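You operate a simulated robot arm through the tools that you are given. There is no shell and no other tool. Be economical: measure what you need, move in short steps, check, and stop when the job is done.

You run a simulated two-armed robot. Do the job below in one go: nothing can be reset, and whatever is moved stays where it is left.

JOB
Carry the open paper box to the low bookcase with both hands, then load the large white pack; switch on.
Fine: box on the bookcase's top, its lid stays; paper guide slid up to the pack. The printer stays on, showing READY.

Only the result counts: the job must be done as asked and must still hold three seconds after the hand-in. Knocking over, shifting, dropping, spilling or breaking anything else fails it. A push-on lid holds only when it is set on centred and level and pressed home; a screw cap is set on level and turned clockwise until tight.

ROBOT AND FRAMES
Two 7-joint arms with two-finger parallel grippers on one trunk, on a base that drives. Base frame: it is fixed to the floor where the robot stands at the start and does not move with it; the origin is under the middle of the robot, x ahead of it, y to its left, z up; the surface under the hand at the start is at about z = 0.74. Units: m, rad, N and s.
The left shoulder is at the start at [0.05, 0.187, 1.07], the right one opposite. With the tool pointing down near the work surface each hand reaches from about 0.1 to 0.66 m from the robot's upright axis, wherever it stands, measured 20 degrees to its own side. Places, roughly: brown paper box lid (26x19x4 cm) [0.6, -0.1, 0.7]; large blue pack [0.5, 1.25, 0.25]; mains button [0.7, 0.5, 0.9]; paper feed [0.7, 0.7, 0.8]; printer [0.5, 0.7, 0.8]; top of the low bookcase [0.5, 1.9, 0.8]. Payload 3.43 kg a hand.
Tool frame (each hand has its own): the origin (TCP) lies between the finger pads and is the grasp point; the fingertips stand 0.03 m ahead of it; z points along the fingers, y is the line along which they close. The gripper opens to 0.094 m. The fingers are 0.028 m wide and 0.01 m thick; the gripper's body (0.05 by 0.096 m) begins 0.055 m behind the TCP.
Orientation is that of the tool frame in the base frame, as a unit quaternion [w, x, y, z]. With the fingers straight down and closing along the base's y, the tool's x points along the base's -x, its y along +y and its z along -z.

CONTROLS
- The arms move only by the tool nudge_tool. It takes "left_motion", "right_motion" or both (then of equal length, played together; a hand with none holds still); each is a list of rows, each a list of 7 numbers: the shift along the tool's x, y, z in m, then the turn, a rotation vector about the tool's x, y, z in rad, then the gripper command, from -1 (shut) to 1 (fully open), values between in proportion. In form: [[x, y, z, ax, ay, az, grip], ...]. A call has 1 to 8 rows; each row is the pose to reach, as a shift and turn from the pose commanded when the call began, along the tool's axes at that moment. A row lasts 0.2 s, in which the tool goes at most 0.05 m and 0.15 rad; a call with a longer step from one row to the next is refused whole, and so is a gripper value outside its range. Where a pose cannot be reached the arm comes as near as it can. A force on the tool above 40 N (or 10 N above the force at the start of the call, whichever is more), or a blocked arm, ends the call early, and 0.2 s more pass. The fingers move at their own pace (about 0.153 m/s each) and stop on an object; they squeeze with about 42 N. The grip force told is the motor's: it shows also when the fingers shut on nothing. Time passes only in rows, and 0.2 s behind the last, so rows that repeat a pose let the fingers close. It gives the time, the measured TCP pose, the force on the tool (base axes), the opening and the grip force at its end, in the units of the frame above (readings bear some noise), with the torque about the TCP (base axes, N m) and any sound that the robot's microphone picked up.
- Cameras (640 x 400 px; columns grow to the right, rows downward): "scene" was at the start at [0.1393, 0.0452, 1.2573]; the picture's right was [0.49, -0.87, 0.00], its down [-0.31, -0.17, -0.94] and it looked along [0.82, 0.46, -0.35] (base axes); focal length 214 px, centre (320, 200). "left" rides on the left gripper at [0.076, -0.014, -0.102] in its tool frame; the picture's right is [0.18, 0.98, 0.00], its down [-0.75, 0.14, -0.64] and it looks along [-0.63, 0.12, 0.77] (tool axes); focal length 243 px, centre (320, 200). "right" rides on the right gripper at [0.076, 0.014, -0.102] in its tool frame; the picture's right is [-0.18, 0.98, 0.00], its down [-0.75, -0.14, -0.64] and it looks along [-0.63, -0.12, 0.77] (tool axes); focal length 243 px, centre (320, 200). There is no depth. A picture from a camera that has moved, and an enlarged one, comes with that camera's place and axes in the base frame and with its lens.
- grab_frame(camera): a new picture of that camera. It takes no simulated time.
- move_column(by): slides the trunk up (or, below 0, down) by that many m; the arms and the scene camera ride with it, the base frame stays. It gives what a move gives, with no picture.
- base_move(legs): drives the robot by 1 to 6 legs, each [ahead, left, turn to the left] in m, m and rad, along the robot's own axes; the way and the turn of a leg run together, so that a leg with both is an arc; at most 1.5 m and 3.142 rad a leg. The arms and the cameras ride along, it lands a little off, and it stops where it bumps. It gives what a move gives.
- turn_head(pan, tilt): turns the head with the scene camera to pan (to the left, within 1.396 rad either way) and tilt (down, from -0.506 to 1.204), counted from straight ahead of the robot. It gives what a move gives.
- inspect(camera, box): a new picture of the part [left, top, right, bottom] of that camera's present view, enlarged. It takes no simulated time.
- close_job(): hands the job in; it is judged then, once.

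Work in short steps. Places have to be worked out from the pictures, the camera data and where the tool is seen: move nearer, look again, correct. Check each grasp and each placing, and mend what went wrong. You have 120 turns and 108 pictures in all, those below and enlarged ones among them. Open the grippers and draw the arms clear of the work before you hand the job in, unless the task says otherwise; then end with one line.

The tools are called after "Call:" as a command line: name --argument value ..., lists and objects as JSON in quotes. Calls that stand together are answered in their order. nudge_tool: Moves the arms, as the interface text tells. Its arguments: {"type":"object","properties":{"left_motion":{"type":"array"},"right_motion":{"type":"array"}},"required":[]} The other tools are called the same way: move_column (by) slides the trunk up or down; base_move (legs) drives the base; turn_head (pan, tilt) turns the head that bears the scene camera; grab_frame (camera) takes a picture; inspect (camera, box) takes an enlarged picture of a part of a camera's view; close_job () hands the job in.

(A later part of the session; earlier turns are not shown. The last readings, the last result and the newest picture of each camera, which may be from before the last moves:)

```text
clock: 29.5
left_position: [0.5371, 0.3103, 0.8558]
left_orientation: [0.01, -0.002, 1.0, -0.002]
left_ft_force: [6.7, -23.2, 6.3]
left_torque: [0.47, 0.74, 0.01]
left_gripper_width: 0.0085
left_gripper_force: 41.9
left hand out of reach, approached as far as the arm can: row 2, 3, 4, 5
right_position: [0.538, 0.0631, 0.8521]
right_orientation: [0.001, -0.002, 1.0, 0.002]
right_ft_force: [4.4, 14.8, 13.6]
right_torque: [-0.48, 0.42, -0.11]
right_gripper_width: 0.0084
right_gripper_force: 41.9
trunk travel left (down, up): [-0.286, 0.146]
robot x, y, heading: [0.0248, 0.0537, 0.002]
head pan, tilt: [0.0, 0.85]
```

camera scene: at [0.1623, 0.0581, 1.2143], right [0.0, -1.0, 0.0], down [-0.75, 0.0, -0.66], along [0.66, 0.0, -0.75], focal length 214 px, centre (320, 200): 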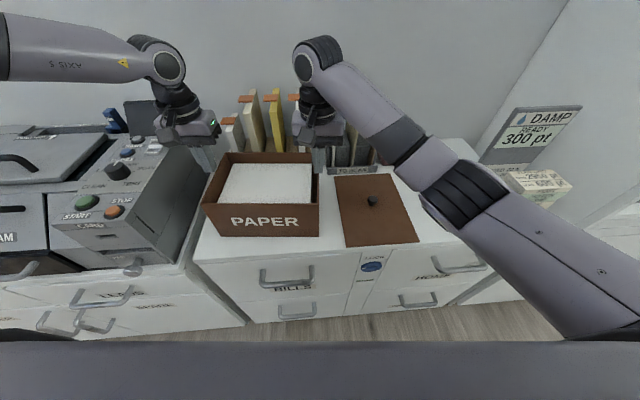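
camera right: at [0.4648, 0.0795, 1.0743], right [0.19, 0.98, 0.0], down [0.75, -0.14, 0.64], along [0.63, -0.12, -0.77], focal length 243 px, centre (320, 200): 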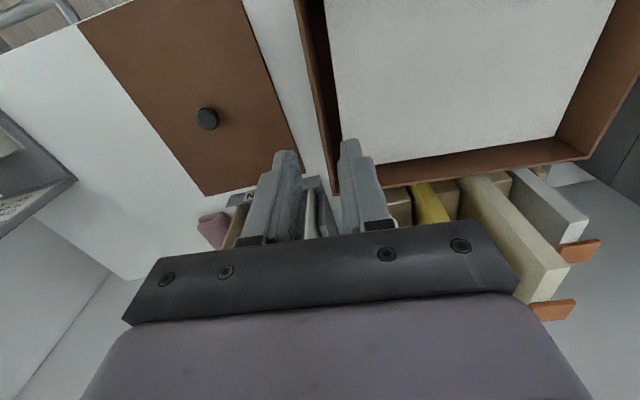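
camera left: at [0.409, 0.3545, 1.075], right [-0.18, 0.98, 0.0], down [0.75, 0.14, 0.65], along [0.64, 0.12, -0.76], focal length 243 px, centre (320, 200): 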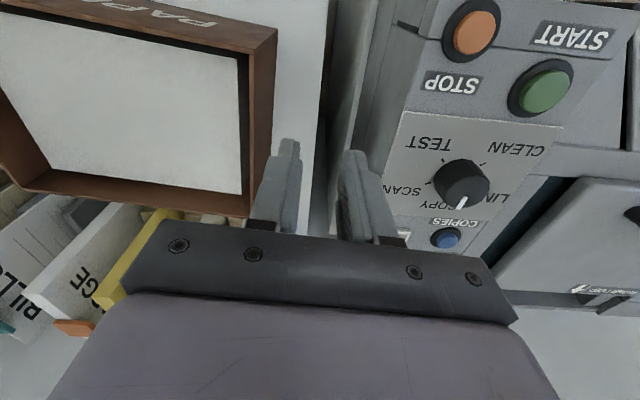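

Now a firm grip (8.5 mm wall, 42 N). I lift 3 cm slowly, relaxing the sideways strain by 1 mm each.

Call:
nudge_tool --left_motion '[[0, -0.001, -0.004, 0, 0, 0, -1], [0, -0.001, -0.01, 0, 0, 0, -1], [0, -0.001, -0.016, 0, 0, 0, -1], [0, -0.001, -0.023, 0, 0, 0, -1], [0, -0.001, -0.03, 0, 0, 0, -1], [0, -0.001, -0.03, 0, 0, 0, -1]]' --right_motion '[[0, 0.001, -0.004, 0, 0, 0, -1], [0, 0.001, -0.01, 0, 0, 0, -1], [0, 0.001, -0.016, 0, 0, 0, -1], [0, 0.001, -0.023, 0, 0, 0, -1], [0, 0.001, -0.03, 0, 0, 0, -1], [0, 0.001, -0.03, 0, 0, 0, -1]]'

Call:
grab_frame --camera "scene"

```text
clock: 30.9
left_position: [0.5367, 0.3112, 0.8826]
left_orientation: [0.005, -0.003, 1.0, -0.003]
left_ft_force: [1.1, -25.3, -9.7]
left_torque: [0.19, 0.15, 0.02]
left_gripper_width: 0.0083
left_gripper_force: 42.1
right_position: [0.5395, 0.0661, 0.88]
right_orientation: [-0.002, -0.002, 1.0, 0.001]
right_ft_force: [-1.7, 24.5, -13.3]
right_torque: [-0.66, -0.08, 0.19]
right_gripper_width: 0.0086
right_gripper_force: 41.8
trunk travel left (down, up): [-0.286, 0.146]
robot x, y, heading: [0.0261, 0.0586, 0.003]
head pan, tilt: [0.0, 0.85]
```

```text
79 pictures are left
camera scene: at [0.1642, 0.0585, 1.2138], right [0.01, -1.0, 0.0], down [-0.75, 0.0, -0.66], along [0.66, 0.0, -0.75], focal length 214 px, centre (320, 200)
```

scene: 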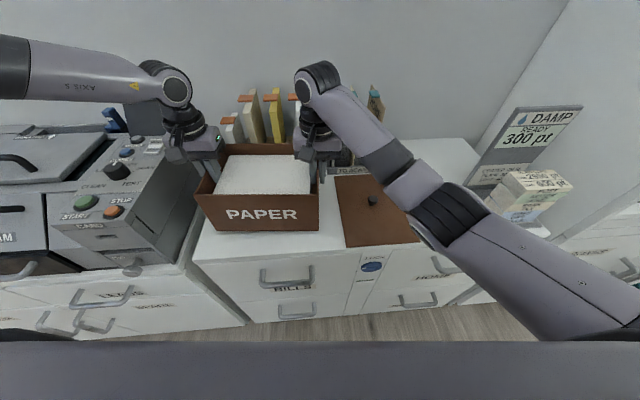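

Box is up (≈23 N total). I bring the hands 2 mm closer each to relieve strain, then raise by the trunk.

Call:
nudge_tool --left_motion '[[0, -0.001, -0.004, 0, 0, 0, -1], [0, -0.002, -0.008, 0, 0, 0, -1], [0, -0.002, -0.01, 0, 0, 0, -1]]' --right_motion '[[0, 0.001, -0.004, 0, 0, 0, -1], [0, 0.002, -0.008, 0, 0, 0, -1], [0, 0.002, -0.01, 0, 0, 0, -1]]'

Call:
move_column --by 0.13

Call:
grab_frame --camera "scene"

```text
clock: 31.7
left_position: [0.537, 0.3117, 0.8937]
left_orientation: [0.006, -0.004, 1.0, 0.0]
left_ft_force: [5.3, -11.1, -15.1]
left_torque: [0.33, 0.09, 0.36]
left_gripper_width: 0.0083
left_gripper_force: 42.2
right_position: [0.5416, 0.065, 0.8876]
right_orientation: [-0.003, 0.0, 1.0, -0.002]
right_ft_force: [-4.2, 9.4, -8.8]
right_torque: [0.37, -0.06, 0.83]
right_gripper_width: 0.0084
right_gripper_force: 41.3
trunk travel left (down, up): [-0.286, 0.146]
robot x, y, heading: [0.0262, 0.0551, 0.004]
head pan, tilt: [0.0, 0.85]
```

```text
clock: 33.3
left_position: [0.5367, 0.3119, 1.0235]
left_orientation: [0.005, -0.003, 1.0, 0.0]
left_ft_force: [5.4, 5.2, -15.4]
left_torque: [0.29, 0.04, 0.48]
left_gripper_width: 0.0085
left_gripper_force: 42.7
right_position: [0.5422, 0.064, 1.0173]
right_orientation: [-0.003, 0.0, 1.0, -0.002]
right_ft_force: [-4.8, -5.2, -7.8]
right_torque: [0.59, 0.0, 0.83]
right_gripper_width: 0.0087
right_gripper_force: 42.2
trunk travel left (down, up): [-0.416, 0.016]
robot x, y, heading: [0.025, 0.059, 0.004]
head pan, tilt: [0.0, 0.85]
```

```text
78 pictures are left
camera scene: at [0.1647, 0.0586, 1.3438], right [0.01, -1.0, 0.0], down [-0.75, 0.0, -0.66], along [0.66, 0.0, -0.75], focal length 214 px, centre (320, 200)
```

scene: 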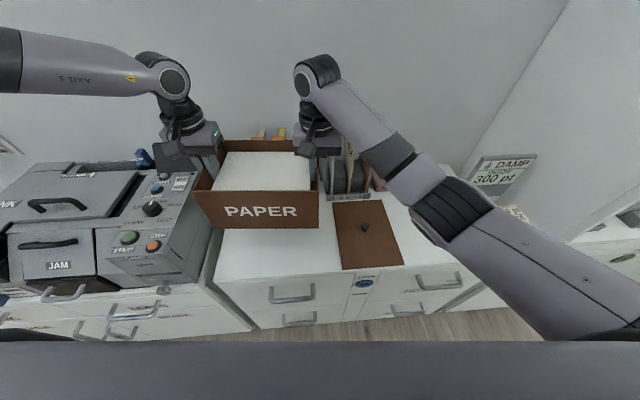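

Held level. I back away 0.35 m, then go left toward the bookcase.

Call:
base_move --legs '[[-0.38, 0, 0], [0, 1.3, 0]]'

Call:
turn_head --pan 0.35 --tilt 0.6

Call:
grab_frame --camera "scene"

```text
clock: 47.0
left_position: [0.1502, 1.6162, 1.0226]
left_orientation: [0.004, -0.002, 1.0, 0.001]
left_ft_force: [4.7, 16.9, -13.5]
left_torque: [-0.03, 0.04, 0.47]
left_gripper_width: 0.0085
left_gripper_force: 41.1
right_position: [0.1544, 1.37, 1.0182]
right_orientation: [-0.002, 0.0, 1.0, -0.001]
right_ft_force: [-5.0, -16.4, -9.6]
right_torque: [0.51, 0.02, 0.77]
right_gripper_width: 0.0085
right_gripper_force: 41.9
trunk travel left (down, up): [-0.416, 0.016]
robot x, y, heading: [-0.3609, 1.3631, 0.001]
head pan, tilt: [0.0, 0.85]
```

```text
clock: 47.8
left_position: [0.1505, 1.6176, 1.0221]
left_orientation: [0.004, -0.003, 1.0, 0.001]
left_ft_force: [4.0, -1.3, -13.6]
left_torque: [0.06, 0.28, 0.35]
left_gripper_width: 0.0086
left_gripper_force: 42.0
right_position: [0.1555, 1.3696, 1.0191]
right_orientation: [-0.004, -0.001, 1.0, -0.002]
right_ft_force: [-3.9, 1.1, -9.5]
right_torque: [0.39, -0.22, 0.72]
right_gripper_width: 0.0085
right_gripper_force: 41.6
trunk travel left (down, up): [-0.416, 0.016]
robot x, y, heading: [-0.3611, 1.3647, 0.002]
head pan, tilt: [0.351, 0.6]
```

```text
77 pictures are left
camera scene: at [-0.2174, 1.3942, 1.3647], right [0.35, -0.94, 0.0], down [-0.53, -0.2, -0.82], along [0.77, 0.29, -0.57], focal length 214 px, centre (320, 200)
```

scene: 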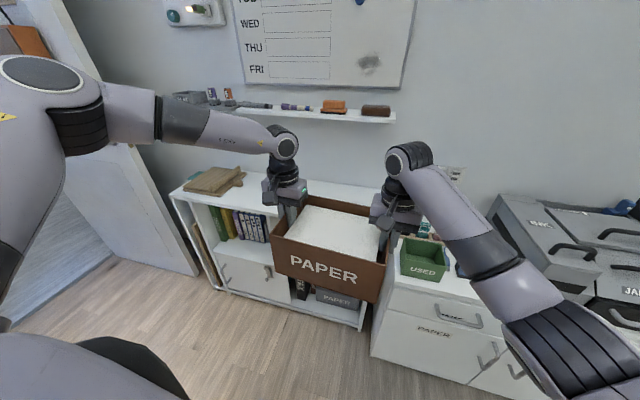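

Bookcase top ≈ x 0.35–0.66, y 1.39–2.37, z≈0.8, with a wall shelf above at z≈1.18. I aim the box centre at (0.465, 1.80): left 0.31, then part of the way forward and look.

Call:
base_move --legs '[[0, 0.31, 0], [0.2, 0, 0]]'

Call:
turn_head --pan 0.0 --tilt 0.75

Call:
grab_frame --camera "scene"

Call:
grab_frame --camera "left"

```text
clock: 52.2
left_position: [0.3436, 1.9243, 1.0223]
left_orientation: [0.004, -0.006, 1.0, 0.001]
left_ft_force: [6.1, -1.0, -14.7]
left_torque: [0.06, 0.05, 0.44]
left_gripper_width: 0.0086
left_gripper_force: 42.0
right_position: [0.3479, 1.6785, 1.0179]
right_orientation: [-0.005, -0.003, 1.0, -0.003]
right_ft_force: [-4.4, 1.1, -10.1]
right_torque: [0.37, -0.02, 0.75]
right_gripper_width: 0.0086
right_gripper_force: 42.1
trunk travel left (down, up): [-0.416, 0.016]
robot x, y, heading: [-0.169, 1.6678, 0.009]
head pan, tilt: [0.351, 0.6]
```

```text
clock: 53.1
left_position: [0.3438, 1.9233, 1.0216]
left_orientation: [0.005, -0.005, 1.0, 0.002]
left_ft_force: [3.6, -2.5, -13.9]
left_torque: [0.03, 0.24, 0.33]
left_gripper_width: 0.0085
left_gripper_force: 42.0
right_position: [0.3481, 1.6781, 1.0181]
right_orientation: [-0.003, -0.003, 1.0, -0.001]
right_ft_force: [-5.7, 1.6, -9.1]
right_torque: [0.39, -0.22, 0.65]
right_gripper_width: 0.0082
right_gripper_force: 42.1
trunk travel left (down, up): [-0.416, 0.016]
robot x, y, heading: [-0.165, 1.6669, 0.004]
head pan, tilt: [0.0, 0.75]
```

```text
76 pictures are left
camera scene: at [-0.0236, 1.6697, 1.3519], right [0.01, -1.0, 0.0], down [-0.68, -0.01, -0.73], along [0.73, 0.01, -0.68], focal length 214 px, centre (320, 200)
```

scene: 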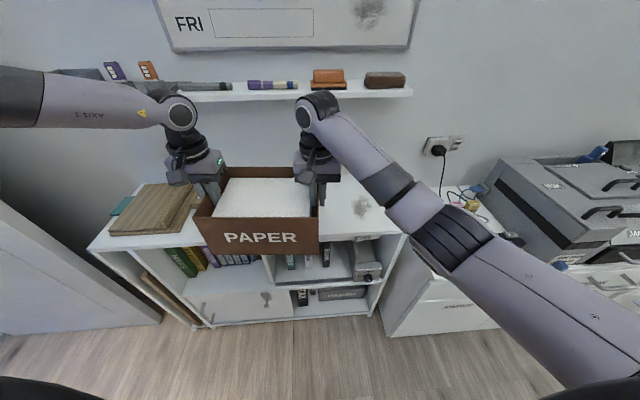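

```text
75 pictures are left
camera left: at [0.2654, 1.909, 1.124], right [-0.19, 0.98, 0.0], down [0.75, 0.15, 0.65], along [0.64, 0.13, -0.76], focal length 243 px, centre (320, 200)
```

left: 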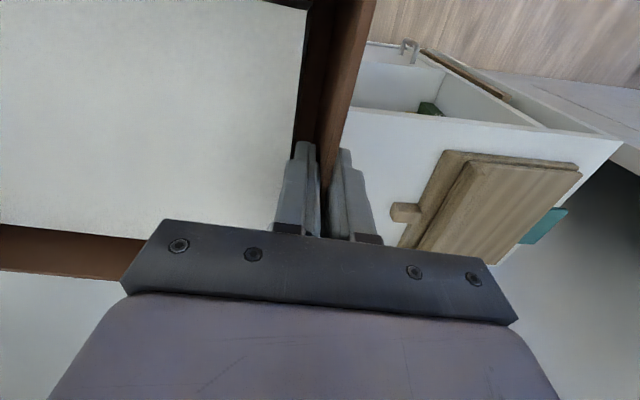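

I zoom in on the bookcase front edge to check where it lies and whether it's askew.

Call:
inspect --camera "scene" --box '[60, 150, 440, 340]'

```text
1.68 times, centred on (250, 245) of scene
camera zoom: at [-0.0236, 1.6697, 1.3519], right [0.01, -1.0, 0.0], down [-0.68, -0.01, -0.73], along [0.73, 0.01, -0.68], focal length 361 px, centre (438, 124)
```

zoom: 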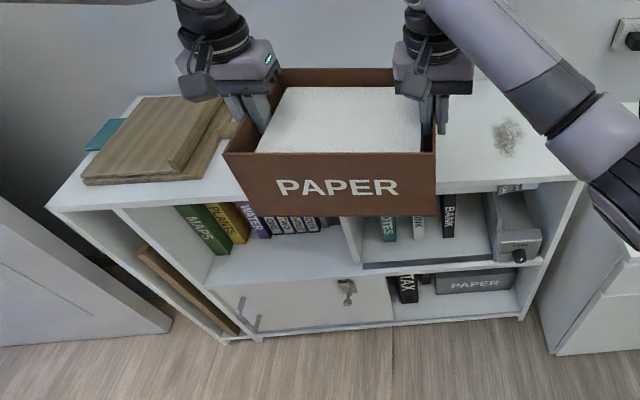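

The bookcase is about 4° askew, its front at x≈0.39 where the box goes; the wall shelf's front is at x≈0.62. I drive 0.155 m forward, putting the box centre near x 0.50.

Call:
base_move --legs '[[0.157, 0, 0]]'

Call:
grab_frame --camera "scene"

Call:
grab_frame --camera "right"

```text
clock: 54.5
left_position: [0.5036, 1.9253, 1.0224]
left_orientation: [0.004, -0.005, 1.0, 0.002]
left_ft_force: [4.9, -2.2, -14.8]
left_torque: [0.1, -0.02, 0.36]
left_gripper_width: 0.0084
left_gripper_force: 42.4
right_position: [0.5088, 1.6789, 1.0175]
right_orientation: [-0.003, -0.002, 1.0, -0.002]
right_ft_force: [-4.5, 2.0, -9.8]
right_torque: [0.37, 0.06, 0.67]
right_gripper_width: 0.0083
right_gripper_force: 41.9
trunk travel left (down, up): [-0.416, 0.016]
robot x, y, heading: [-0.0066, 1.668, 0.009]
head pan, tilt: [0.0, 0.75]
```

```text
73 pictures are left
camera scene: at [0.1367, 1.6712, 1.3518], right [0.01, -1.0, 0.0], down [-0.68, -0.01, -0.73], along [0.73, 0.01, -0.68], focal length 214 px, centre (320, 200)
```

scene: 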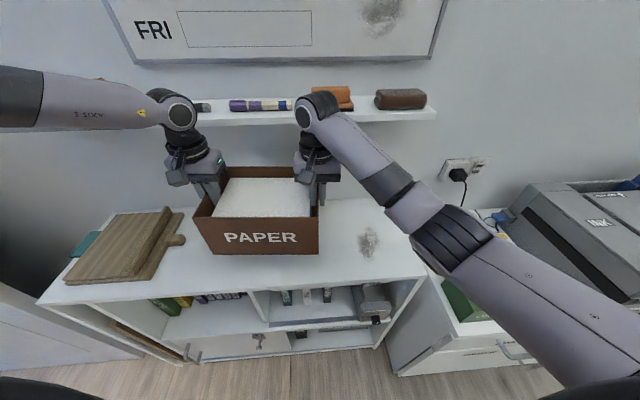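

```text
72 pictures are left
camera right: at [0.4335, 1.6933, 1.1209], right [0.18, 0.98, 0.0], down [0.76, -0.13, 0.64], along [0.63, -0.12, -0.77], focal length 243 px, centre (320, 200)
```

right: 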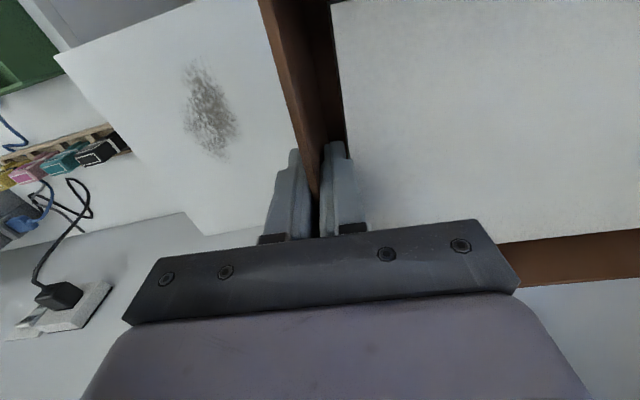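

Clear all round. Lower 8.5 cm with the trunk, then feel for contact.

Call:
move_column --by -0.085

Call:
inspect --camera "scene" --box '[120, 140, 440, 340]'

```text
clock: 55.7
left_position: [0.5021, 1.9252, 0.9377]
left_orientation: [0.005, -0.006, 1.0, 0.002]
left_ft_force: [3.7, -2.1, -13.5]
left_torque: [0.04, 0.12, 0.3]
left_gripper_width: 0.0083
left_gripper_force: 42.1
right_position: [0.5068, 1.678, 0.933]
right_orientation: [-0.003, -0.003, 1.0, -0.001]
right_ft_force: [-4.2, 1.4, -8.9]
right_torque: [0.4, -0.1, 0.64]
right_gripper_width: 0.008
right_gripper_force: 41.4
trunk travel left (down, up): [-0.331, 0.101]
robot x, y, heading: [-0.008, 1.6684, 0.004]
head pan, tilt: [0.0, 0.75]
```

```text
2.00 times, centred on (280, 240) of scene
camera zoom: at [0.1355, 1.671, 1.267], right [0.01, -1.0, 0.0], down [-0.68, -0.01, -0.73], along [0.73, 0.01, -0.68], focal length 429 px, centre (400, 120)
```

zoom: 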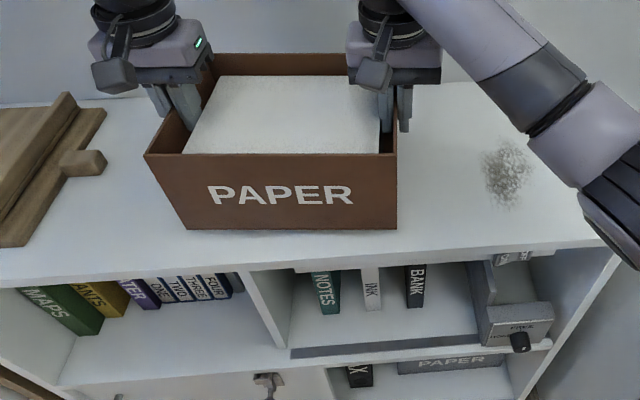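

Near the surface now; I lower in small arm steps.

Call:
nudge_tool --left_motion '[[0, 0, 0.004, 0, 0, 0, -1], [0, 0, 0.008, 0, 0, 0, -1], [0, 0, 0.012, 0, 0, 0, -1], [0, 0, 0.016, 0, 0, 0, -1]]' --right_motion '[[0, 0, 0.004, 0, 0, 0, -1], [0, 0, 0.008, 0, 0, 0, -1], [0, 0, 0.012, 0, 0, 0, -1], [0, 0, 0.016, 0, 0, 0, -1]]'

```text
clock: 56.7
left_position: [0.5033, 1.9249, 0.9206]
left_orientation: [0.004, -0.005, 1.0, 0.001]
left_ft_force: [3.8, 7.6, -13.2]
left_torque: [-0.18, 0.07, 0.09]
left_gripper_width: 0.0084
left_gripper_force: 41.7
right_position: [0.5072, 1.6794, 0.9174]
right_orientation: [-0.003, -0.002, 1.0, -0.003]
right_ft_force: [-3.5, -6.8, -10.9]
right_torque: [0.47, -0.05, 0.64]
right_gripper_width: 0.0086
right_gripper_force: 41.7
trunk travel left (down, up): [-0.331, 0.101]
robot x, y, heading: [-0.0079, 1.6729, 0.005]
head pan, tilt: [0.0, 0.75]
```

Still carrying the weight. A few millimetres more.

Call:
nudge_tool --left_motion '[[0, 0, 0.003, 0, 0, 0, -1], [0, 0, 0.006, 0, 0, 0, -1]]' --right_motion '[[0, 0, 0.003, 0, 0, 0, -1], [0, 0, 0.006, 0, 0, 0, -1]]'

Call:
inspect --camera "scene" --box '[180, 180, 340, 280]'

```text
clock: 57.3
left_position: [0.5028, 1.9249, 0.918]
left_orientation: [0.005, -0.006, 1.0, 0.001]
left_ft_force: [0.3, 4.4, -12.3]
left_torque: [0.01, -1.21, -0.06]
left_gripper_width: 0.0085
left_gripper_force: 42.2
right_position: [0.5076, 1.6792, 0.9115]
right_orientation: [-0.003, -0.002, 1.0, -0.001]
right_ft_force: [0.2, -3.0, -4.0]
right_torque: [0.39, 0.65, 0.29]
right_gripper_width: 0.0084
right_gripper_force: 42.6
trunk travel left (down, up): [-0.331, 0.101]
robot x, y, heading: [-0.0076, 1.6725, 0.012]
head pan, tilt: [0.0, 0.75]
```

```text
4.00 times, centred on (260, 230) of scene
camera zoom: at [0.135, 1.6714, 1.2671], right [0.01, -1.0, 0.0], down [-0.68, -0.01, -0.73], along [0.73, 0.01, -0.68], focal length 858 px, centre (560, 80)
```

zoom: 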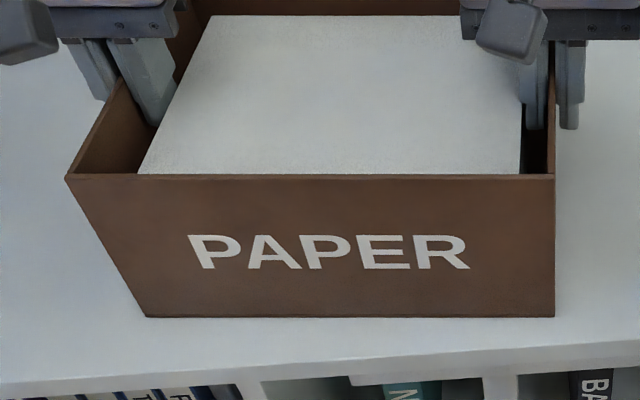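

Contact beginning on the right. I settle it: 5 mm more left, 2 mm more right.

Call:
nudge_tool --left_motion '[[0, 0, 0.003, 0, 0, 0, -1], [0, 0, 0.005, 0, 0, 0, -1]]' --right_motion '[[0, 0, 0.001, 0, 0, 0, -1], [0, 0, 0.003, 0, 0, 0, -1]]'

```text
clock: 57.9
left_position: [0.5028, 1.9252, 0.9158]
left_orientation: [0.007, -0.006, 1.0, 0.001]
left_ft_force: [0.6, 9.8, 19.4]
left_torque: [-0.16, 1.23, -0.26]
left_gripper_width: 0.0082
left_gripper_force: 42.0
right_position: [0.5072, 1.6801, 0.9122]
right_orientation: [0.0, -0.003, 1.0, 0.0]
right_ft_force: [9.9, 0.6, 8.4]
right_torque: [-0.06, 1.28, 0.38]
right_gripper_width: 0.0085
right_gripper_force: 42.4
trunk travel left (down, up): [-0.331, 0.101]
robot x, y, heading: [-0.007, 1.6667, 0.01]
head pan, tilt: [0.0, 0.75]
```

The box now rests on the top (forces turned upward). Open just enough to free the walls.

Call:
nudge_tool --left_motion '[[0, 0, -0.001, 0, 0, 0, -0.8], [0, 0, -0.001, 0, 0, 0, -0.76], [0, 0, -0.001, 0, 0, 0, -0.76]]' --right_motion '[[0, 0, -0.001, 0, 0, 0, -0.8], [0, 0, -0.001, 0, 0, 0, -0.76], [0, 0, -0.001, 0, 0, 0, -0.76]]'

```text
clock: 58.7
left_position: [0.5005, 1.9251, 0.9128]
left_orientation: [0.005, -0.006, 1.0, 0.001]
left_ft_force: [1.0, -0.2, -0.8]
left_torque: [0.03, 0.0, 0.0]
left_gripper_width: 0.0112
left_gripper_force: 0.0
right_position: [0.5062, 1.6786, 0.9099]
right_orientation: [-0.003, -0.002, 1.0, -0.001]
right_ft_force: [-0.3, 0.8, 0.9]
right_torque: [0.01, 0.0, 0.01]
right_gripper_width: 0.0114
right_gripper_force: 0.1
trunk travel left (down, up): [-0.331, 0.101]
robot x, y, heading: [-0.0091, 1.669, 0.004]
head pan, tilt: [0.0, 0.75]
```

Free with no force. I raise both hands straight up.

Call:
nudge_tool --left_motion '[[0, 0, -0.015, 0, 0, 0, -0.76], [0, 0, -0.035, 0, 0, 0, -0.76], [0, 0, -0.06, 0, 0, 0, -0.76], [0, 0, -0.09, 0, 0, 0, -0.76]]' --right_motion '[[0, 0, -0.015, 0, 0, 0, -0.76], [0, 0, -0.035, 0, 0, 0, -0.76], [0, 0, -0.06, 0, 0, 0, -0.76], [0, 0, -0.09, 0, 0, 0, -0.76]]'

Call:
grab_frame --camera "scene"

```text
clock: 59.7
left_position: [0.5011, 1.9267, 1.0049]
left_orientation: [0.006, -0.005, 1.0, 0.002]
left_ft_force: [-0.1, -0.5, -0.9]
left_torque: [0.01, 0.02, -0.03]
left_gripper_width: 0.0111
left_gripper_force: 0.0
right_position: [0.5065, 1.6786, 1.0012]
right_orientation: [-0.003, -0.003, 1.0, -0.001]
right_ft_force: [-0.7, 0.0, 0.2]
right_torque: [-0.02, -0.03, 0.03]
right_gripper_width: 0.0114
right_gripper_force: 0.2
trunk travel left (down, up): [-0.331, 0.101]
robot x, y, heading: [-0.0059, 1.6696, 0.012]
head pan, tilt: [0.0, 0.75]
```

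```text
69 pictures are left
camera scene: at [0.1334, 1.6705, 1.2672], right [0.01, -1.0, 0.0], down [-0.68, -0.01, -0.73], along [0.73, 0.01, -0.68], focal length 214 px, centre (320, 200)
```

scene: 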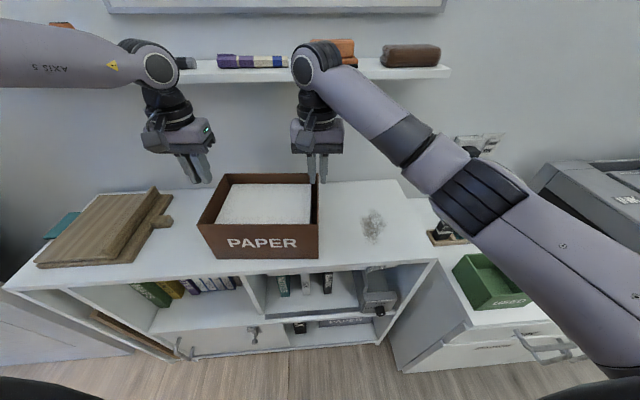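

Box stands well on the bookcase. Now back off, go right to the printer with the trunk raised, and look at the paper feed.

Call:
base_move --legs '[[-0.35, 0, 0], [0, -1.12, 0]]'

Call:
move_column --by 0.1

Call:
base_move --legs '[[0.28, 0, 0]]'

Call:
turn_head --pan 0.1 --tilt 0.6

Call:
grab_frame --camera "scene"

Call:
grab_frame --camera "left"

```text
clock: 71.7
left_position: [0.1615, 0.8054, 1.0037]
left_orientation: [0.005, -0.006, 1.0, 0.001]
left_ft_force: [-0.4, 0.7, -0.5]
left_torque: [-0.01, -0.02, 0.02]
left_gripper_width: 0.0111
left_gripper_force: 0.1
right_position: [0.1666, 0.5561, 1.0011]
right_orientation: [-0.003, -0.003, 1.0, -0.001]
right_ft_force: [-0.3, -0.4, 0.1]
right_torque: [0.0, 0.02, -0.01]
right_gripper_width: 0.0115
right_gripper_force: 0.1
trunk travel left (down, up): [-0.331, 0.101]
robot x, y, heading: [-0.3483, 0.5443, 0.007]
head pan, tilt: [0.0, 0.75]
```

```text
clock: 73.0
left_position: [0.1628, 0.8059, 1.1038]
left_orientation: [0.005, -0.006, 1.0, 0.002]
left_ft_force: [-0.5, 0.1, -0.4]
left_torque: [0.01, -0.01, -0.02]
left_gripper_width: 0.0113
left_gripper_force: 0.1
right_position: [0.1667, 0.5558, 1.1004]
right_orientation: [-0.002, -0.004, 1.0, -0.001]
right_ft_force: [-0.2, -0.7, 0.1]
right_torque: [0.0, 0.01, -0.01]
right_gripper_width: 0.0112
right_gripper_force: 0.0
trunk travel left (down, up): [-0.431, 0.001]
robot x, y, heading: [-0.3476, 0.5451, 0.013]
head pan, tilt: [0.0, 0.75]
```

```text
clock: 75.0
left_position: [0.4454, 0.8052, 1.1037]
left_orientation: [0.005, -0.003, 1.0, 0.001]
left_ft_force: [0.5, 0.3, -0.2]
left_torque: [-0.01, 0.03, 0.0]
left_gripper_width: 0.0113
left_gripper_force: 0.1
right_position: [0.4505, 0.5552, 1.1009]
right_orientation: [-0.003, -0.001, 1.0, -0.002]
right_ft_force: [0.1, 0.7, 0.5]
right_torque: [0.01, 0.01, 0.0]
right_gripper_width: 0.0112
right_gripper_force: 0.1
trunk travel left (down, up): [-0.431, 0.001]
robot x, y, heading: [-0.0634, 0.5501, 0.004]
head pan, tilt: [0.0, 0.75]
```

```text
clock: 75.7
left_position: [0.4449, 0.8044, 1.1045]
left_orientation: [0.005, -0.004, 1.0, 0.002]
left_ft_force: [0.4, -0.5, -0.3]
left_torque: [0.01, 0.01, 0.04]
left_gripper_width: 0.0116
left_gripper_force: 0.2
right_position: [0.4496, 0.5545, 1.1014]
right_orientation: [-0.002, -0.001, 1.0, -0.001]
right_ft_force: [0.5, -0.1, -0.1]
right_torque: [0.0, -0.05, -0.03]
right_gripper_width: 0.0113
right_gripper_force: 0.0
trunk travel left (down, up): [-0.431, 0.001]
robot x, y, heading: [-0.067, 0.5461, 0.002]
head pan, tilt: [0.099, 0.6]
```

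```text
68 pictures are left
camera scene: at [0.0812, 0.558, 1.3801], right [0.1, -0.99, 0.0], down [-0.56, -0.06, -0.82], along [0.82, 0.09, -0.57], focal length 214 px, centre (320, 200)
```

scene: 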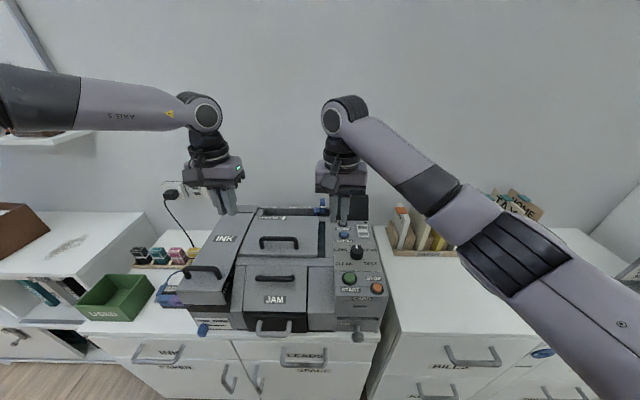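

```text
67 pictures are left
camera left: at [0.3665, 0.7907, 1.2052], right [-0.19, 0.98, 0.0], down [0.75, 0.14, 0.65], along [0.64, 0.13, -0.76], focal length 243 px, centre (320, 200)
```

left: 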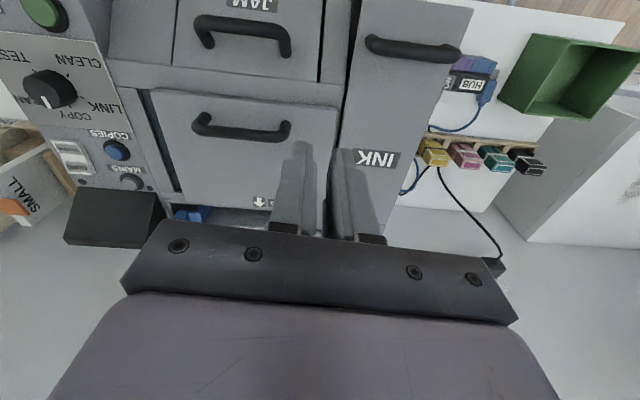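

The feed is at the printer's rear, behind the top cover. I move the left hand camera forward to look down at it.

Call:
nudge_tool --left_motion '[[-0.03, -0.02, 0, 0, 0, 0, -0.76], [-0.06, -0.04, 0, 0, 0, 0, -0.76], [-0.09, -0.04, 0, 0, 0, 0, -0.76], [-0.12, -0.04, 0, 0, 0, 0, -0.76]]'

Call:
grab_frame --camera "left"

Call:
inspect --camera "scene" --box '[180, 180, 420, 340]'

```text
clock: 76.7
left_position: [0.4808, 0.8142, 1.1077]
left_orientation: [0.006, -0.003, 1.0, 0.001]
left_ft_force: [-0.2, 0.3, 0.2]
left_torque: [-0.03, -0.01, 0.0]
left_gripper_width: 0.0113
left_gripper_force: 0.0
left hand out of reach, approached as far as the arm can: row 1, 2, 3, 4
right_position: [0.4492, 0.5577, 1.1002]
right_orientation: [-0.002, -0.001, 1.0, -0.001]
right_ft_force: [-1.3, 0.2, 0.7]
right_torque: [-0.02, 0.0, -0.01]
right_gripper_width: 0.0111
right_gripper_force: 0.1
trunk travel left (down, up): [-0.431, 0.001]
robot x, y, heading: [-0.0673, 0.5472, 0.005]
head pan, tilt: [0.099, 0.6]
```

```text
66 pictures are left
camera left: at [0.4022, 0.8005, 1.2093], right [-0.19, 0.98, 0.0], down [0.74, 0.15, 0.65], along [0.64, 0.12, -0.76], focal length 243 px, centre (320, 200)
```

left: 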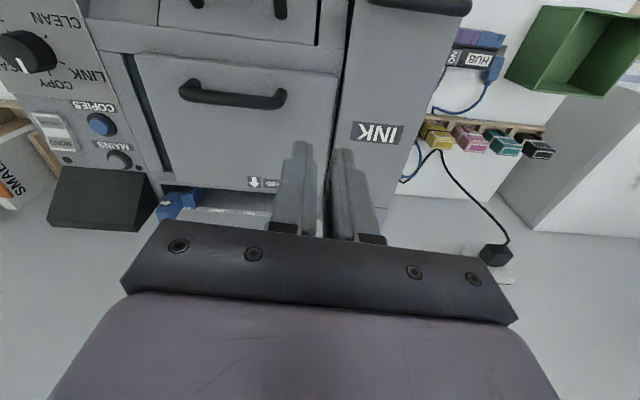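

```text
2.50 times, centred on (300, 260) of scene
camera zoom: at [0.0813, 0.5584, 1.3801], right [0.1, -0.99, 0.0], down [-0.56, -0.06, -0.83], along [0.82, 0.09, -0.56], focal length 536 px, centre (370, 50)
```

zoom: 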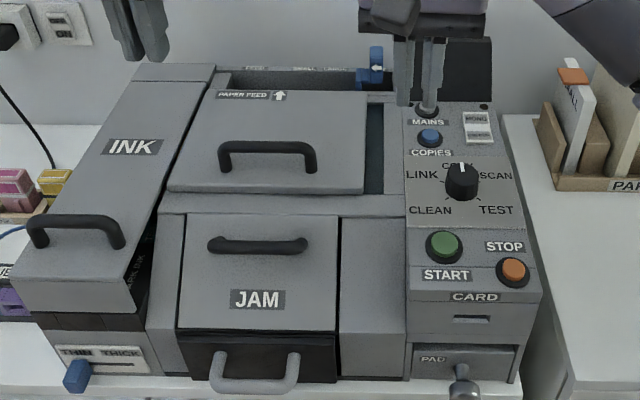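

I drive forward and left a bit for a better look at the rear feed with the head camera.

Call:
base_move --legs '[[0.085, 0.1, 0]]'

Call:
turn_head --pan 0.0 --tilt 0.6

Call:
inspect --camera "scene" --box '[240, 150, 480, 310]'

Call:
grab_frame --camera "right"

```text
clock: 78.3
left_position: [0.5572, 0.9126, 1.1081]
left_orientation: [0.007, -0.002, 1.0, 0.002]
left_ft_force: [-0.9, 0.6, 1.5]
left_torque: [0.05, -0.03, 0.0]
left_gripper_width: 0.0109
left_gripper_force: 0.1
right_position: [0.526, 0.6521, 1.1001]
right_orientation: [-0.002, 0.001, 1.0, -0.002]
right_ft_force: [-0.6, 0.4, -0.4]
right_torque: [0.02, -0.01, -0.02]
right_gripper_width: 0.0114
right_gripper_force: 0.0
trunk travel left (down, up): [-0.431, 0.001]
robot x, y, heading: [0.0125, 0.6497, 0.0]
head pan, tilt: [0.099, 0.6]
stopped in leg 1: the robot was blocked; the commanded pose is now the measured one
```

```text
clock: 79.0
left_position: [0.5582, 0.9118, 1.1078]
left_orientation: [0.005, -0.002, 1.0, 0.002]
left_ft_force: [0.6, 0.3, 0.6]
left_torque: [0.02, 0.02, 0.0]
left_gripper_width: 0.0113
left_gripper_force: 0.0
right_position: [0.527, 0.6534, 1.1004]
right_orientation: [-0.004, 0.001, 1.0, -0.001]
right_ft_force: [-0.2, -0.6, 0.0]
right_torque: [-0.01, 0.0, 0.01]
right_gripper_width: 0.0113
right_gripper_force: 0.1
trunk travel left (down, up): [-0.431, 0.001]
robot x, y, heading: [0.012, 0.6438, 0.002]
head pan, tilt: [0.0, 0.6]
```

```text
2.50 times, centred on (360, 230) of scene
camera zoom: at [0.1591, 0.6478, 1.3801], right [0.0, -1.0, 0.0], down [-0.56, 0.0, -0.83], along [0.83, 0.0, -0.56], focal length 536 px, centre (220, 125)
```

zoom: 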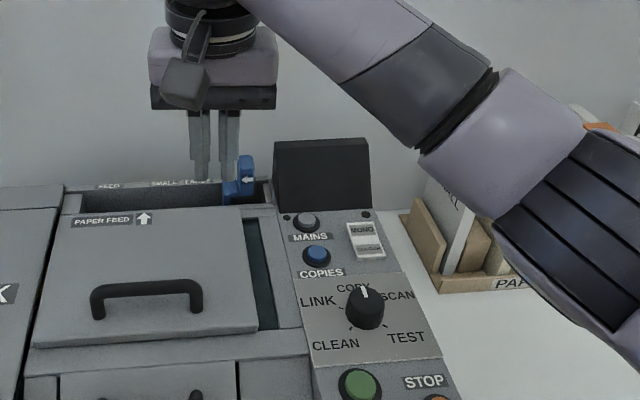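

```text
63 pictures are left
camera right: at [0.4513, 0.6676, 1.2043], right [0.19, 0.98, 0.0], down [0.76, -0.14, 0.64], along [0.63, -0.12, -0.77], focal length 243 px, centre (320, 200)
```

right: 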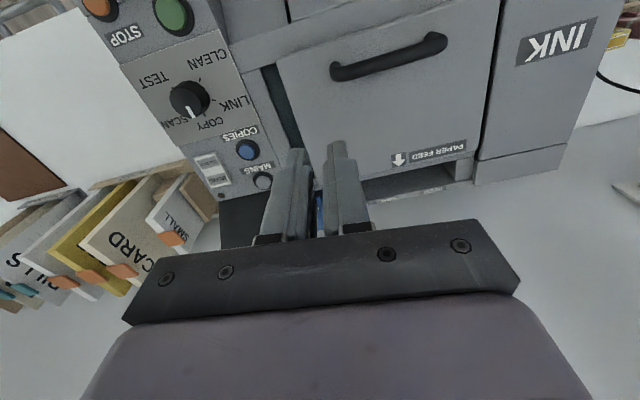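

Blocked again by drawer handles; I back off 2 cm and retract the right hand to clear the view of the feed.

Call:
base_move --legs '[[-0.02, 0, 0]]'

Call:
nudge_tool --right_motion '[[0.04, -0.02, 0, 0, 0, 0, -0.76], [0.08, -0.05, 0, 0, 0, 0, -0.76], [0.1, -0.09, 0, 0, 0, 0, -0.76], [0.12, -0.13, 0, 0, 0, 0, -0.76], [0.12, -0.17, 0, 0, 0, 0, -0.76], [0.12, -0.2, 0, 0, 0, 0, -0.76]]'

Call:
inspect --camera "scene" --box '[200, 160, 360, 260]'

Call:
inspect --camera "scene" --box '[360, 160, 520, 260]'

```text
clock: 79.8
left_position: [0.538, 0.912, 1.1071]
left_orientation: [0.006, -0.003, 1.0, 0.001]
left_ft_force: [-0.7, -0.2, -0.4]
left_torque: [0.0, -0.02, -0.02]
left_gripper_width: 0.0112
left_gripper_force: 0.1
right_position: [0.5057, 0.6537, 1.1008]
right_orientation: [-0.001, 0.001, 1.0, -0.001]
right_ft_force: [-0.4, -0.8, -1.0]
right_torque: [0.02, -0.02, 0.0]
right_gripper_width: 0.0114
right_gripper_force: 0.0
trunk travel left (down, up): [-0.431, 0.001]
robot x, y, heading: [-0.0048, 0.647, 0.002]
head pan, tilt: [0.0, 0.6]
```

```text
clock: 81.2
left_position: [0.5384, 0.9122, 1.1077]
left_orientation: [0.006, -0.002, 1.0, 0.002]
left_ft_force: [0.1, 0.8, -0.8]
left_torque: [0.02, 0.0, 0.03]
left_gripper_width: 0.0115
left_gripper_force: 0.1
right_position: [0.3865, 0.4511, 1.1044]
right_orientation: [-0.003, 0.0, 1.0, -0.001]
right_ft_force: [-0.6, -0.1, -0.7]
right_torque: [0.0, 0.01, -0.01]
right_gripper_width: 0.0116
right_gripper_force: 0.1
trunk travel left (down, up): [-0.431, 0.001]
robot x, y, heading: [-0.0068, 0.6494, -0.002]
head pan, tilt: [0.0, 0.6]
```

```text
4.00 times, centred on (280, 210) of scene
camera zoom: at [0.1391, 0.6472, 1.3801], right [0.0, -1.0, 0.0], down [-0.56, 0.0, -0.83], along [0.83, 0.0, -0.56], focal length 858 px, centre (480, 160)
```

zoom: 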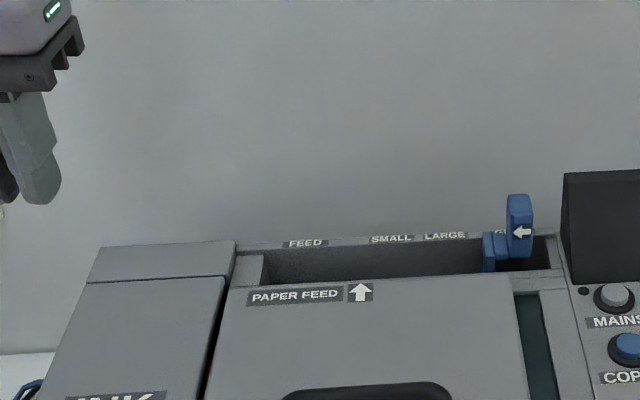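

```text
4.00 times, centred on (440, 210) of scene
camera zoom: at [0.1391, 0.6472, 1.3801], right [0.0, -1.0, 0.0], down [-0.56, 0.0, -0.83], along [0.83, 0.0, -0.56], focal length 858 px, centre (-160, 160)
```

zoom: 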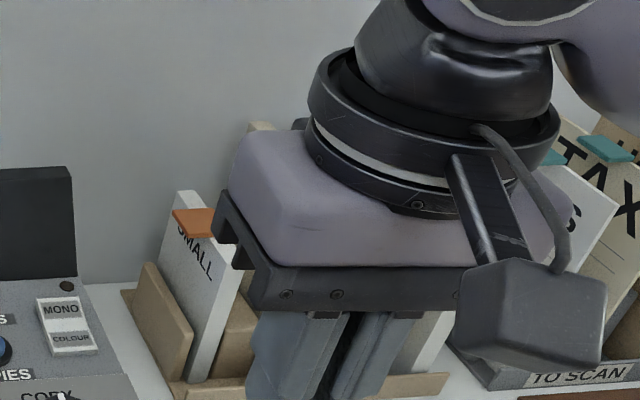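

Trough estimate: x 0.664–0.709, y 0.59–0.83, top z≈0.90, with the guide at y≈0.64 and a LARGE mark at ≈0.68. Now I go to the rack of packs: back, right, and look closely.

Call:
base_move --legs '[[-0.1, 0, 0], [0, -0.5, 0], [0.08, 0, 0]]'

Call:
turn_head --pan 0.0 --tilt 0.65

Call:
grab_frame --camera "scene"

Call:
inspect --camera "left" --box '[0, 0, 320, 240]'

```text
clock: 87.6
left_position: [0.5204, 0.4017, 1.1071]
left_orientation: [0.005, -0.009, 1.0, 0.001]
left_ft_force: [-0.7, -0.6, -0.4]
left_torque: [0.02, 0.03, 0.02]
left_gripper_width: 0.0114
left_gripper_force: 0.0
right_position: [0.3728, -0.0596, 1.1019]
right_orientation: [-0.002, -0.004, 1.0, -0.001]
right_ft_force: [0.7, 0.3, 0.3]
right_torque: [0.0, 0.02, 0.05]
right_gripper_width: 0.0112
right_gripper_force: 0.1
trunk travel left (down, up): [-0.431, 0.001]
robot x, y, heading: [-0.0261, 0.1293, 0.014]
head pan, tilt: [0.0, 0.6]
```

```text
clock: 88.3
left_position: [0.519, 0.4026, 1.1073]
left_orientation: [0.006, -0.008, 1.0, 0.002]
left_ft_force: [0.1, 0.6, 0.4]
left_torque: [0.01, 0.01, -0.02]
left_gripper_width: 0.0112
left_gripper_force: 0.1
right_position: [0.3719, -0.0606, 1.1031]
right_orientation: [-0.002, -0.005, 1.0, -0.001]
right_ft_force: [-0.4, -0.3, -0.4]
right_torque: [0.0, -0.01, 0.02]
right_gripper_width: 0.0112
right_gripper_force: 0.1
trunk travel left (down, up): [-0.431, 0.001]
robot x, y, heading: [-0.023, 0.1282, 0.009]
head pan, tilt: [0.0, 0.649]
```

```text
60 pictures are left
camera scene: at [0.1206, 0.1337, 1.3758], right [0.01, -1.0, 0.0], down [-0.6, -0.01, -0.8], along [0.8, 0.01, -0.6], focal length 214 px, centre (320, 200)
```

scene: 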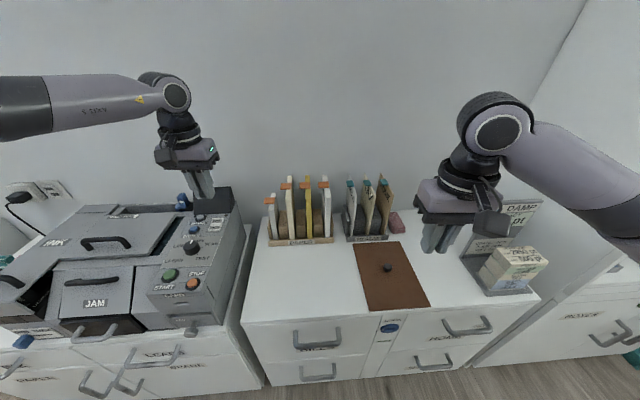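

```text
1.67 times, centred on (160, 120) of left
camera zoom: at [0.4411, 0.387, 1.209], right [-0.2, 0.98, 0.0], down [0.74, 0.15, 0.65], along [0.64, 0.13, -0.76], focal length 404 px, centre (587, 333)
```

zoom: 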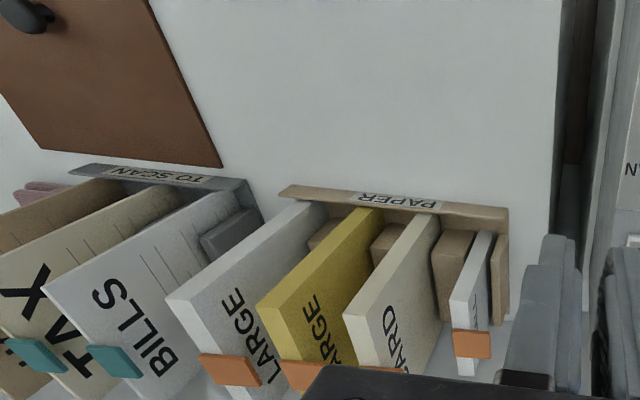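

The rightmost pack in the PAPER rack is the white LARGE one. I zoom to measure it.

Call:
inspect --camera "scene" --box '[255, 165, 415, 265]'

```text
4.00 times, centred on (335, 215) of scene
camera zoom: at [0.1206, 0.1337, 1.3758], right [0.01, -1.0, 0.0], down [-0.6, -0.01, -0.8], along [0.8, 0.01, -0.6], focal length 858 px, centre (260, 140)
```

zoom: 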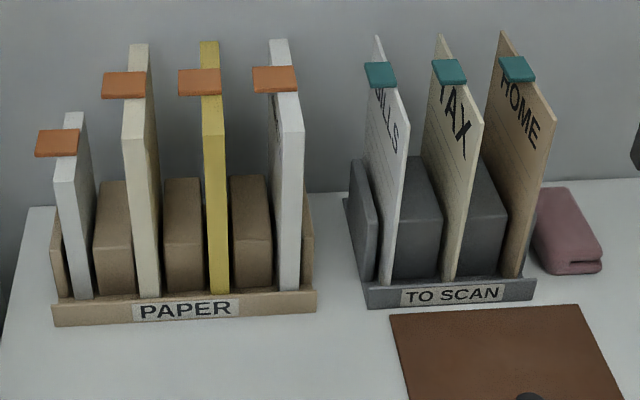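

White LARGE pack: x 0.69–0.84, y≈0.115, top z≈0.952, about 2 cm thick, tab at x 0.75–0.79. I'll grip it at x≈0.725 with the right hand tilted forward. First tuck the left arm, tilt the right hand, and open it.

Call:
nudge_tool --left_motion '[[0.035, 0.008, 0, 0, 0, 0, -0.76], [0.07, 0.016, 0, 0, 0, 0, -0.76], [0.11, 0.025, 0, 0, 0, 0, -0.76], [0.15, 0.03, 0, 0, 0, 0, -0.76], [0.19, 0.04, 0, 0, 0, 0, -0.76], [0.23, 0.04, 0, 0, 0, 0, -0.76], [0.26, 0.05, 0, 0, 0, 0, -0.76]]' --right_motion '[[0, 0, 0, 0, -0.1, 0, -0.4], [0, 0, 0, 0, -0.2, 0, 0], [0, 0, 0, 0, -0.3, 0, 0.1], [0, 0, 0, 0, -0.4, 0, 0.1], [0, 0, 0, 0, -0.5, 0, 0.1], [0, 0, 0, 0, -0.6, 0, 0.1], [0, 0, 0, 0, -0.6, 0, 0.1]]'

Call:
base_move --legs '[[0, 0.15, 0]]'

```text
clock: 89.9
left_position: [0.2581, 0.4483, 1.1047]
left_orientation: [0.007, -0.008, 1.0, 0.001]
left_ft_force: [0.9, 0.0, 0.5]
left_torque: [-0.01, -0.04, -0.03]
left_gripper_width: 0.0112
left_gripper_force: 0.0
right_position: [0.3716, -0.0592, 1.1032]
right_orientation: [0.294, -0.004, 0.956, -0.001]
right_ft_force: [-0.4, 0.1, -0.1]
right_torque: [0.01, 0.04, -0.02]
right_gripper_width: 0.0517
right_gripper_force: 0.1
trunk travel left (down, up): [-0.431, 0.001]
robot x, y, heading: [-0.0253, 0.1325, 0.014]
head pan, tilt: [0.0, 0.649]
```

```text
clock: 91.8
left_position: [0.2595, 0.5936, 1.1051]
left_orientation: [0.005, -0.004, 1.0, 0.002]
left_ft_force: [0.3, 0.3, -0.6]
left_torque: [0.01, -0.01, -0.01]
left_gripper_width: 0.0113
left_gripper_force: 0.1
right_position: [0.3693, 0.0848, 1.1034]
right_orientation: [0.294, -0.001, 0.956, -0.002]
right_ft_force: [-0.2, 0.0, -0.7]
right_torque: [0.02, 0.01, 0.01]
right_gripper_width: 0.0517
right_gripper_force: 0.1
trunk travel left (down, up): [-0.431, 0.001]
robot x, y, heading: [-0.027, 0.2764, 0.006]
head pan, tilt: [0.0, 0.649]
```

The tilt is right. I move the right hand to (0.66, 0.115, 1.0), just before the pack's top.

Call:
nudge_tool --right_motion '[[-0.026, 0.004, 0.035, 0, 0, 0, 0.1], [-0.052, 0.008, 0.07, 0, 0, 0, 0.1], [-0.078, 0.012, 0.105, 0, 0, 0, 0.1], [-0.105, 0.017, 0.14, 0, 0, 0, 0.1], [-0.131, 0.021, 0.175, 0, 0, 0, 0.1], [-0.157, 0.025, 0.21, 0, 0, 0, 0.1], [-0.1836, 0.03, 0.2457, 0, 0, 0, 0.1]]'

Call:
grab_frame --camera "right"

Call:
grab_frame --camera "scene"

```text
clock: 93.4
left_position: [0.2602, 0.5946, 1.1048]
left_orientation: [0.005, -0.005, 1.0, 0.001]
left_ft_force: [-0.7, 0.6, -0.4]
left_torque: [-0.03, -0.02, -0.02]
left_gripper_width: 0.0111
left_gripper_force: 0.0
right_position: [0.6577, 0.1135, 1.0033]
right_orientation: [0.293, -0.003, 0.956, -0.001]
right_ft_force: [-0.4, -0.5, -0.6]
right_torque: [-0.03, 0.01, 0.05]
right_gripper_width: 0.0519
right_gripper_force: 0.1
trunk travel left (down, up): [-0.431, 0.001]
robot x, y, heading: [-0.0255, 0.277, 0.007]
head pan, tilt: [0.0, 0.649]
```

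```text
57 pictures are left
camera right: at [0.538, 0.1279, 1.0474], right [0.15, 0.98, 0.1], down [0.26, -0.14, 0.95], along [0.95, -0.11, -0.28], focal length 243 px, centre (320, 200)
```

right: 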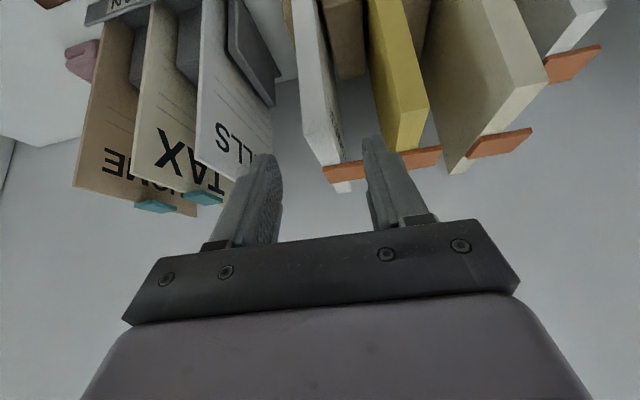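

```text
56 pictures are left
camera scene: at [0.1199, 0.2803, 1.3757], right [0.01, -1.0, 0.0], down [-0.6, 0.0, -0.8], along [0.8, 0.0, -0.6], focal length 214 px, centre (320, 200)
```

scene: 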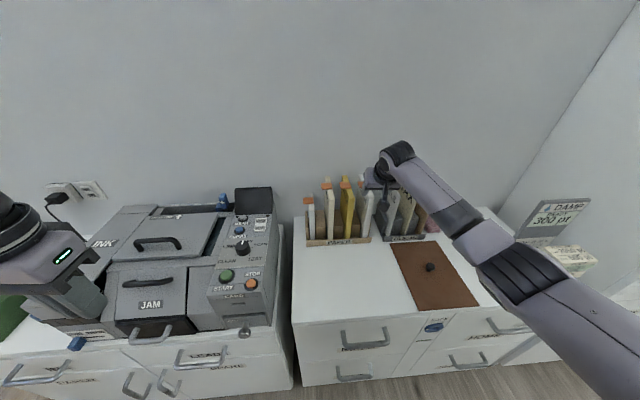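

Good reach. I zoom to refine the pack's lateral place and top height.

Call:
inspect --camera "right" --box '[220, 60, 460, 260]'

Call:
inspect --camera "scene" --box '[290, 160, 450, 260]'

```text
2.00 times, centred on (340, 160) of right
camera zoom: at [0.538, 0.1279, 1.0474], right [0.15, 0.98, 0.1], down [0.26, -0.14, 0.95], along [0.95, -0.11, -0.28], focal length 485 px, centre (280, 280)
```

zoom: 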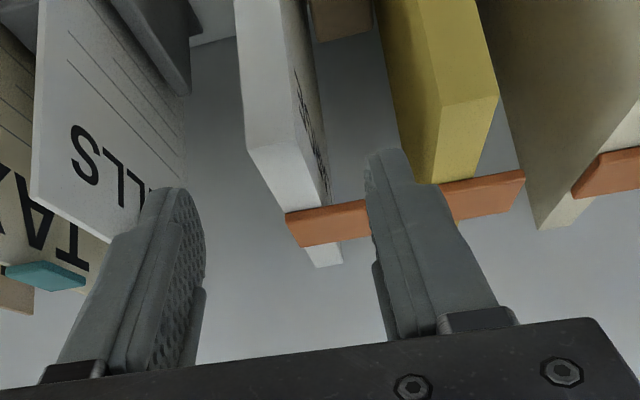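

```text
4.00 times, centred on (370, 210) of scene
camera zoom: at [0.1199, 0.2803, 1.3757], right [0.01, -1.0, 0.0], down [-0.6, 0.0, -0.8], along [0.8, 0.0, -0.6], focal length 858 px, centre (120, 160)
```

zoom: 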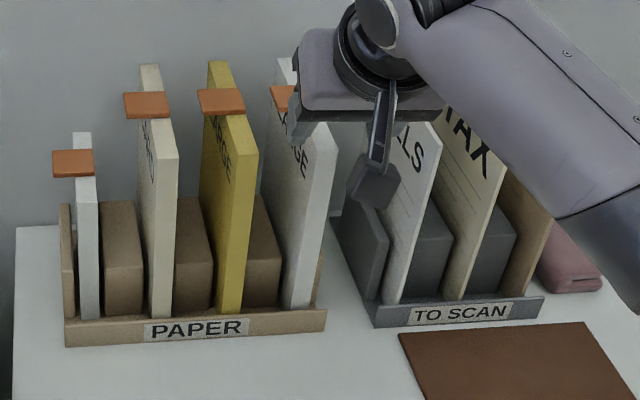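

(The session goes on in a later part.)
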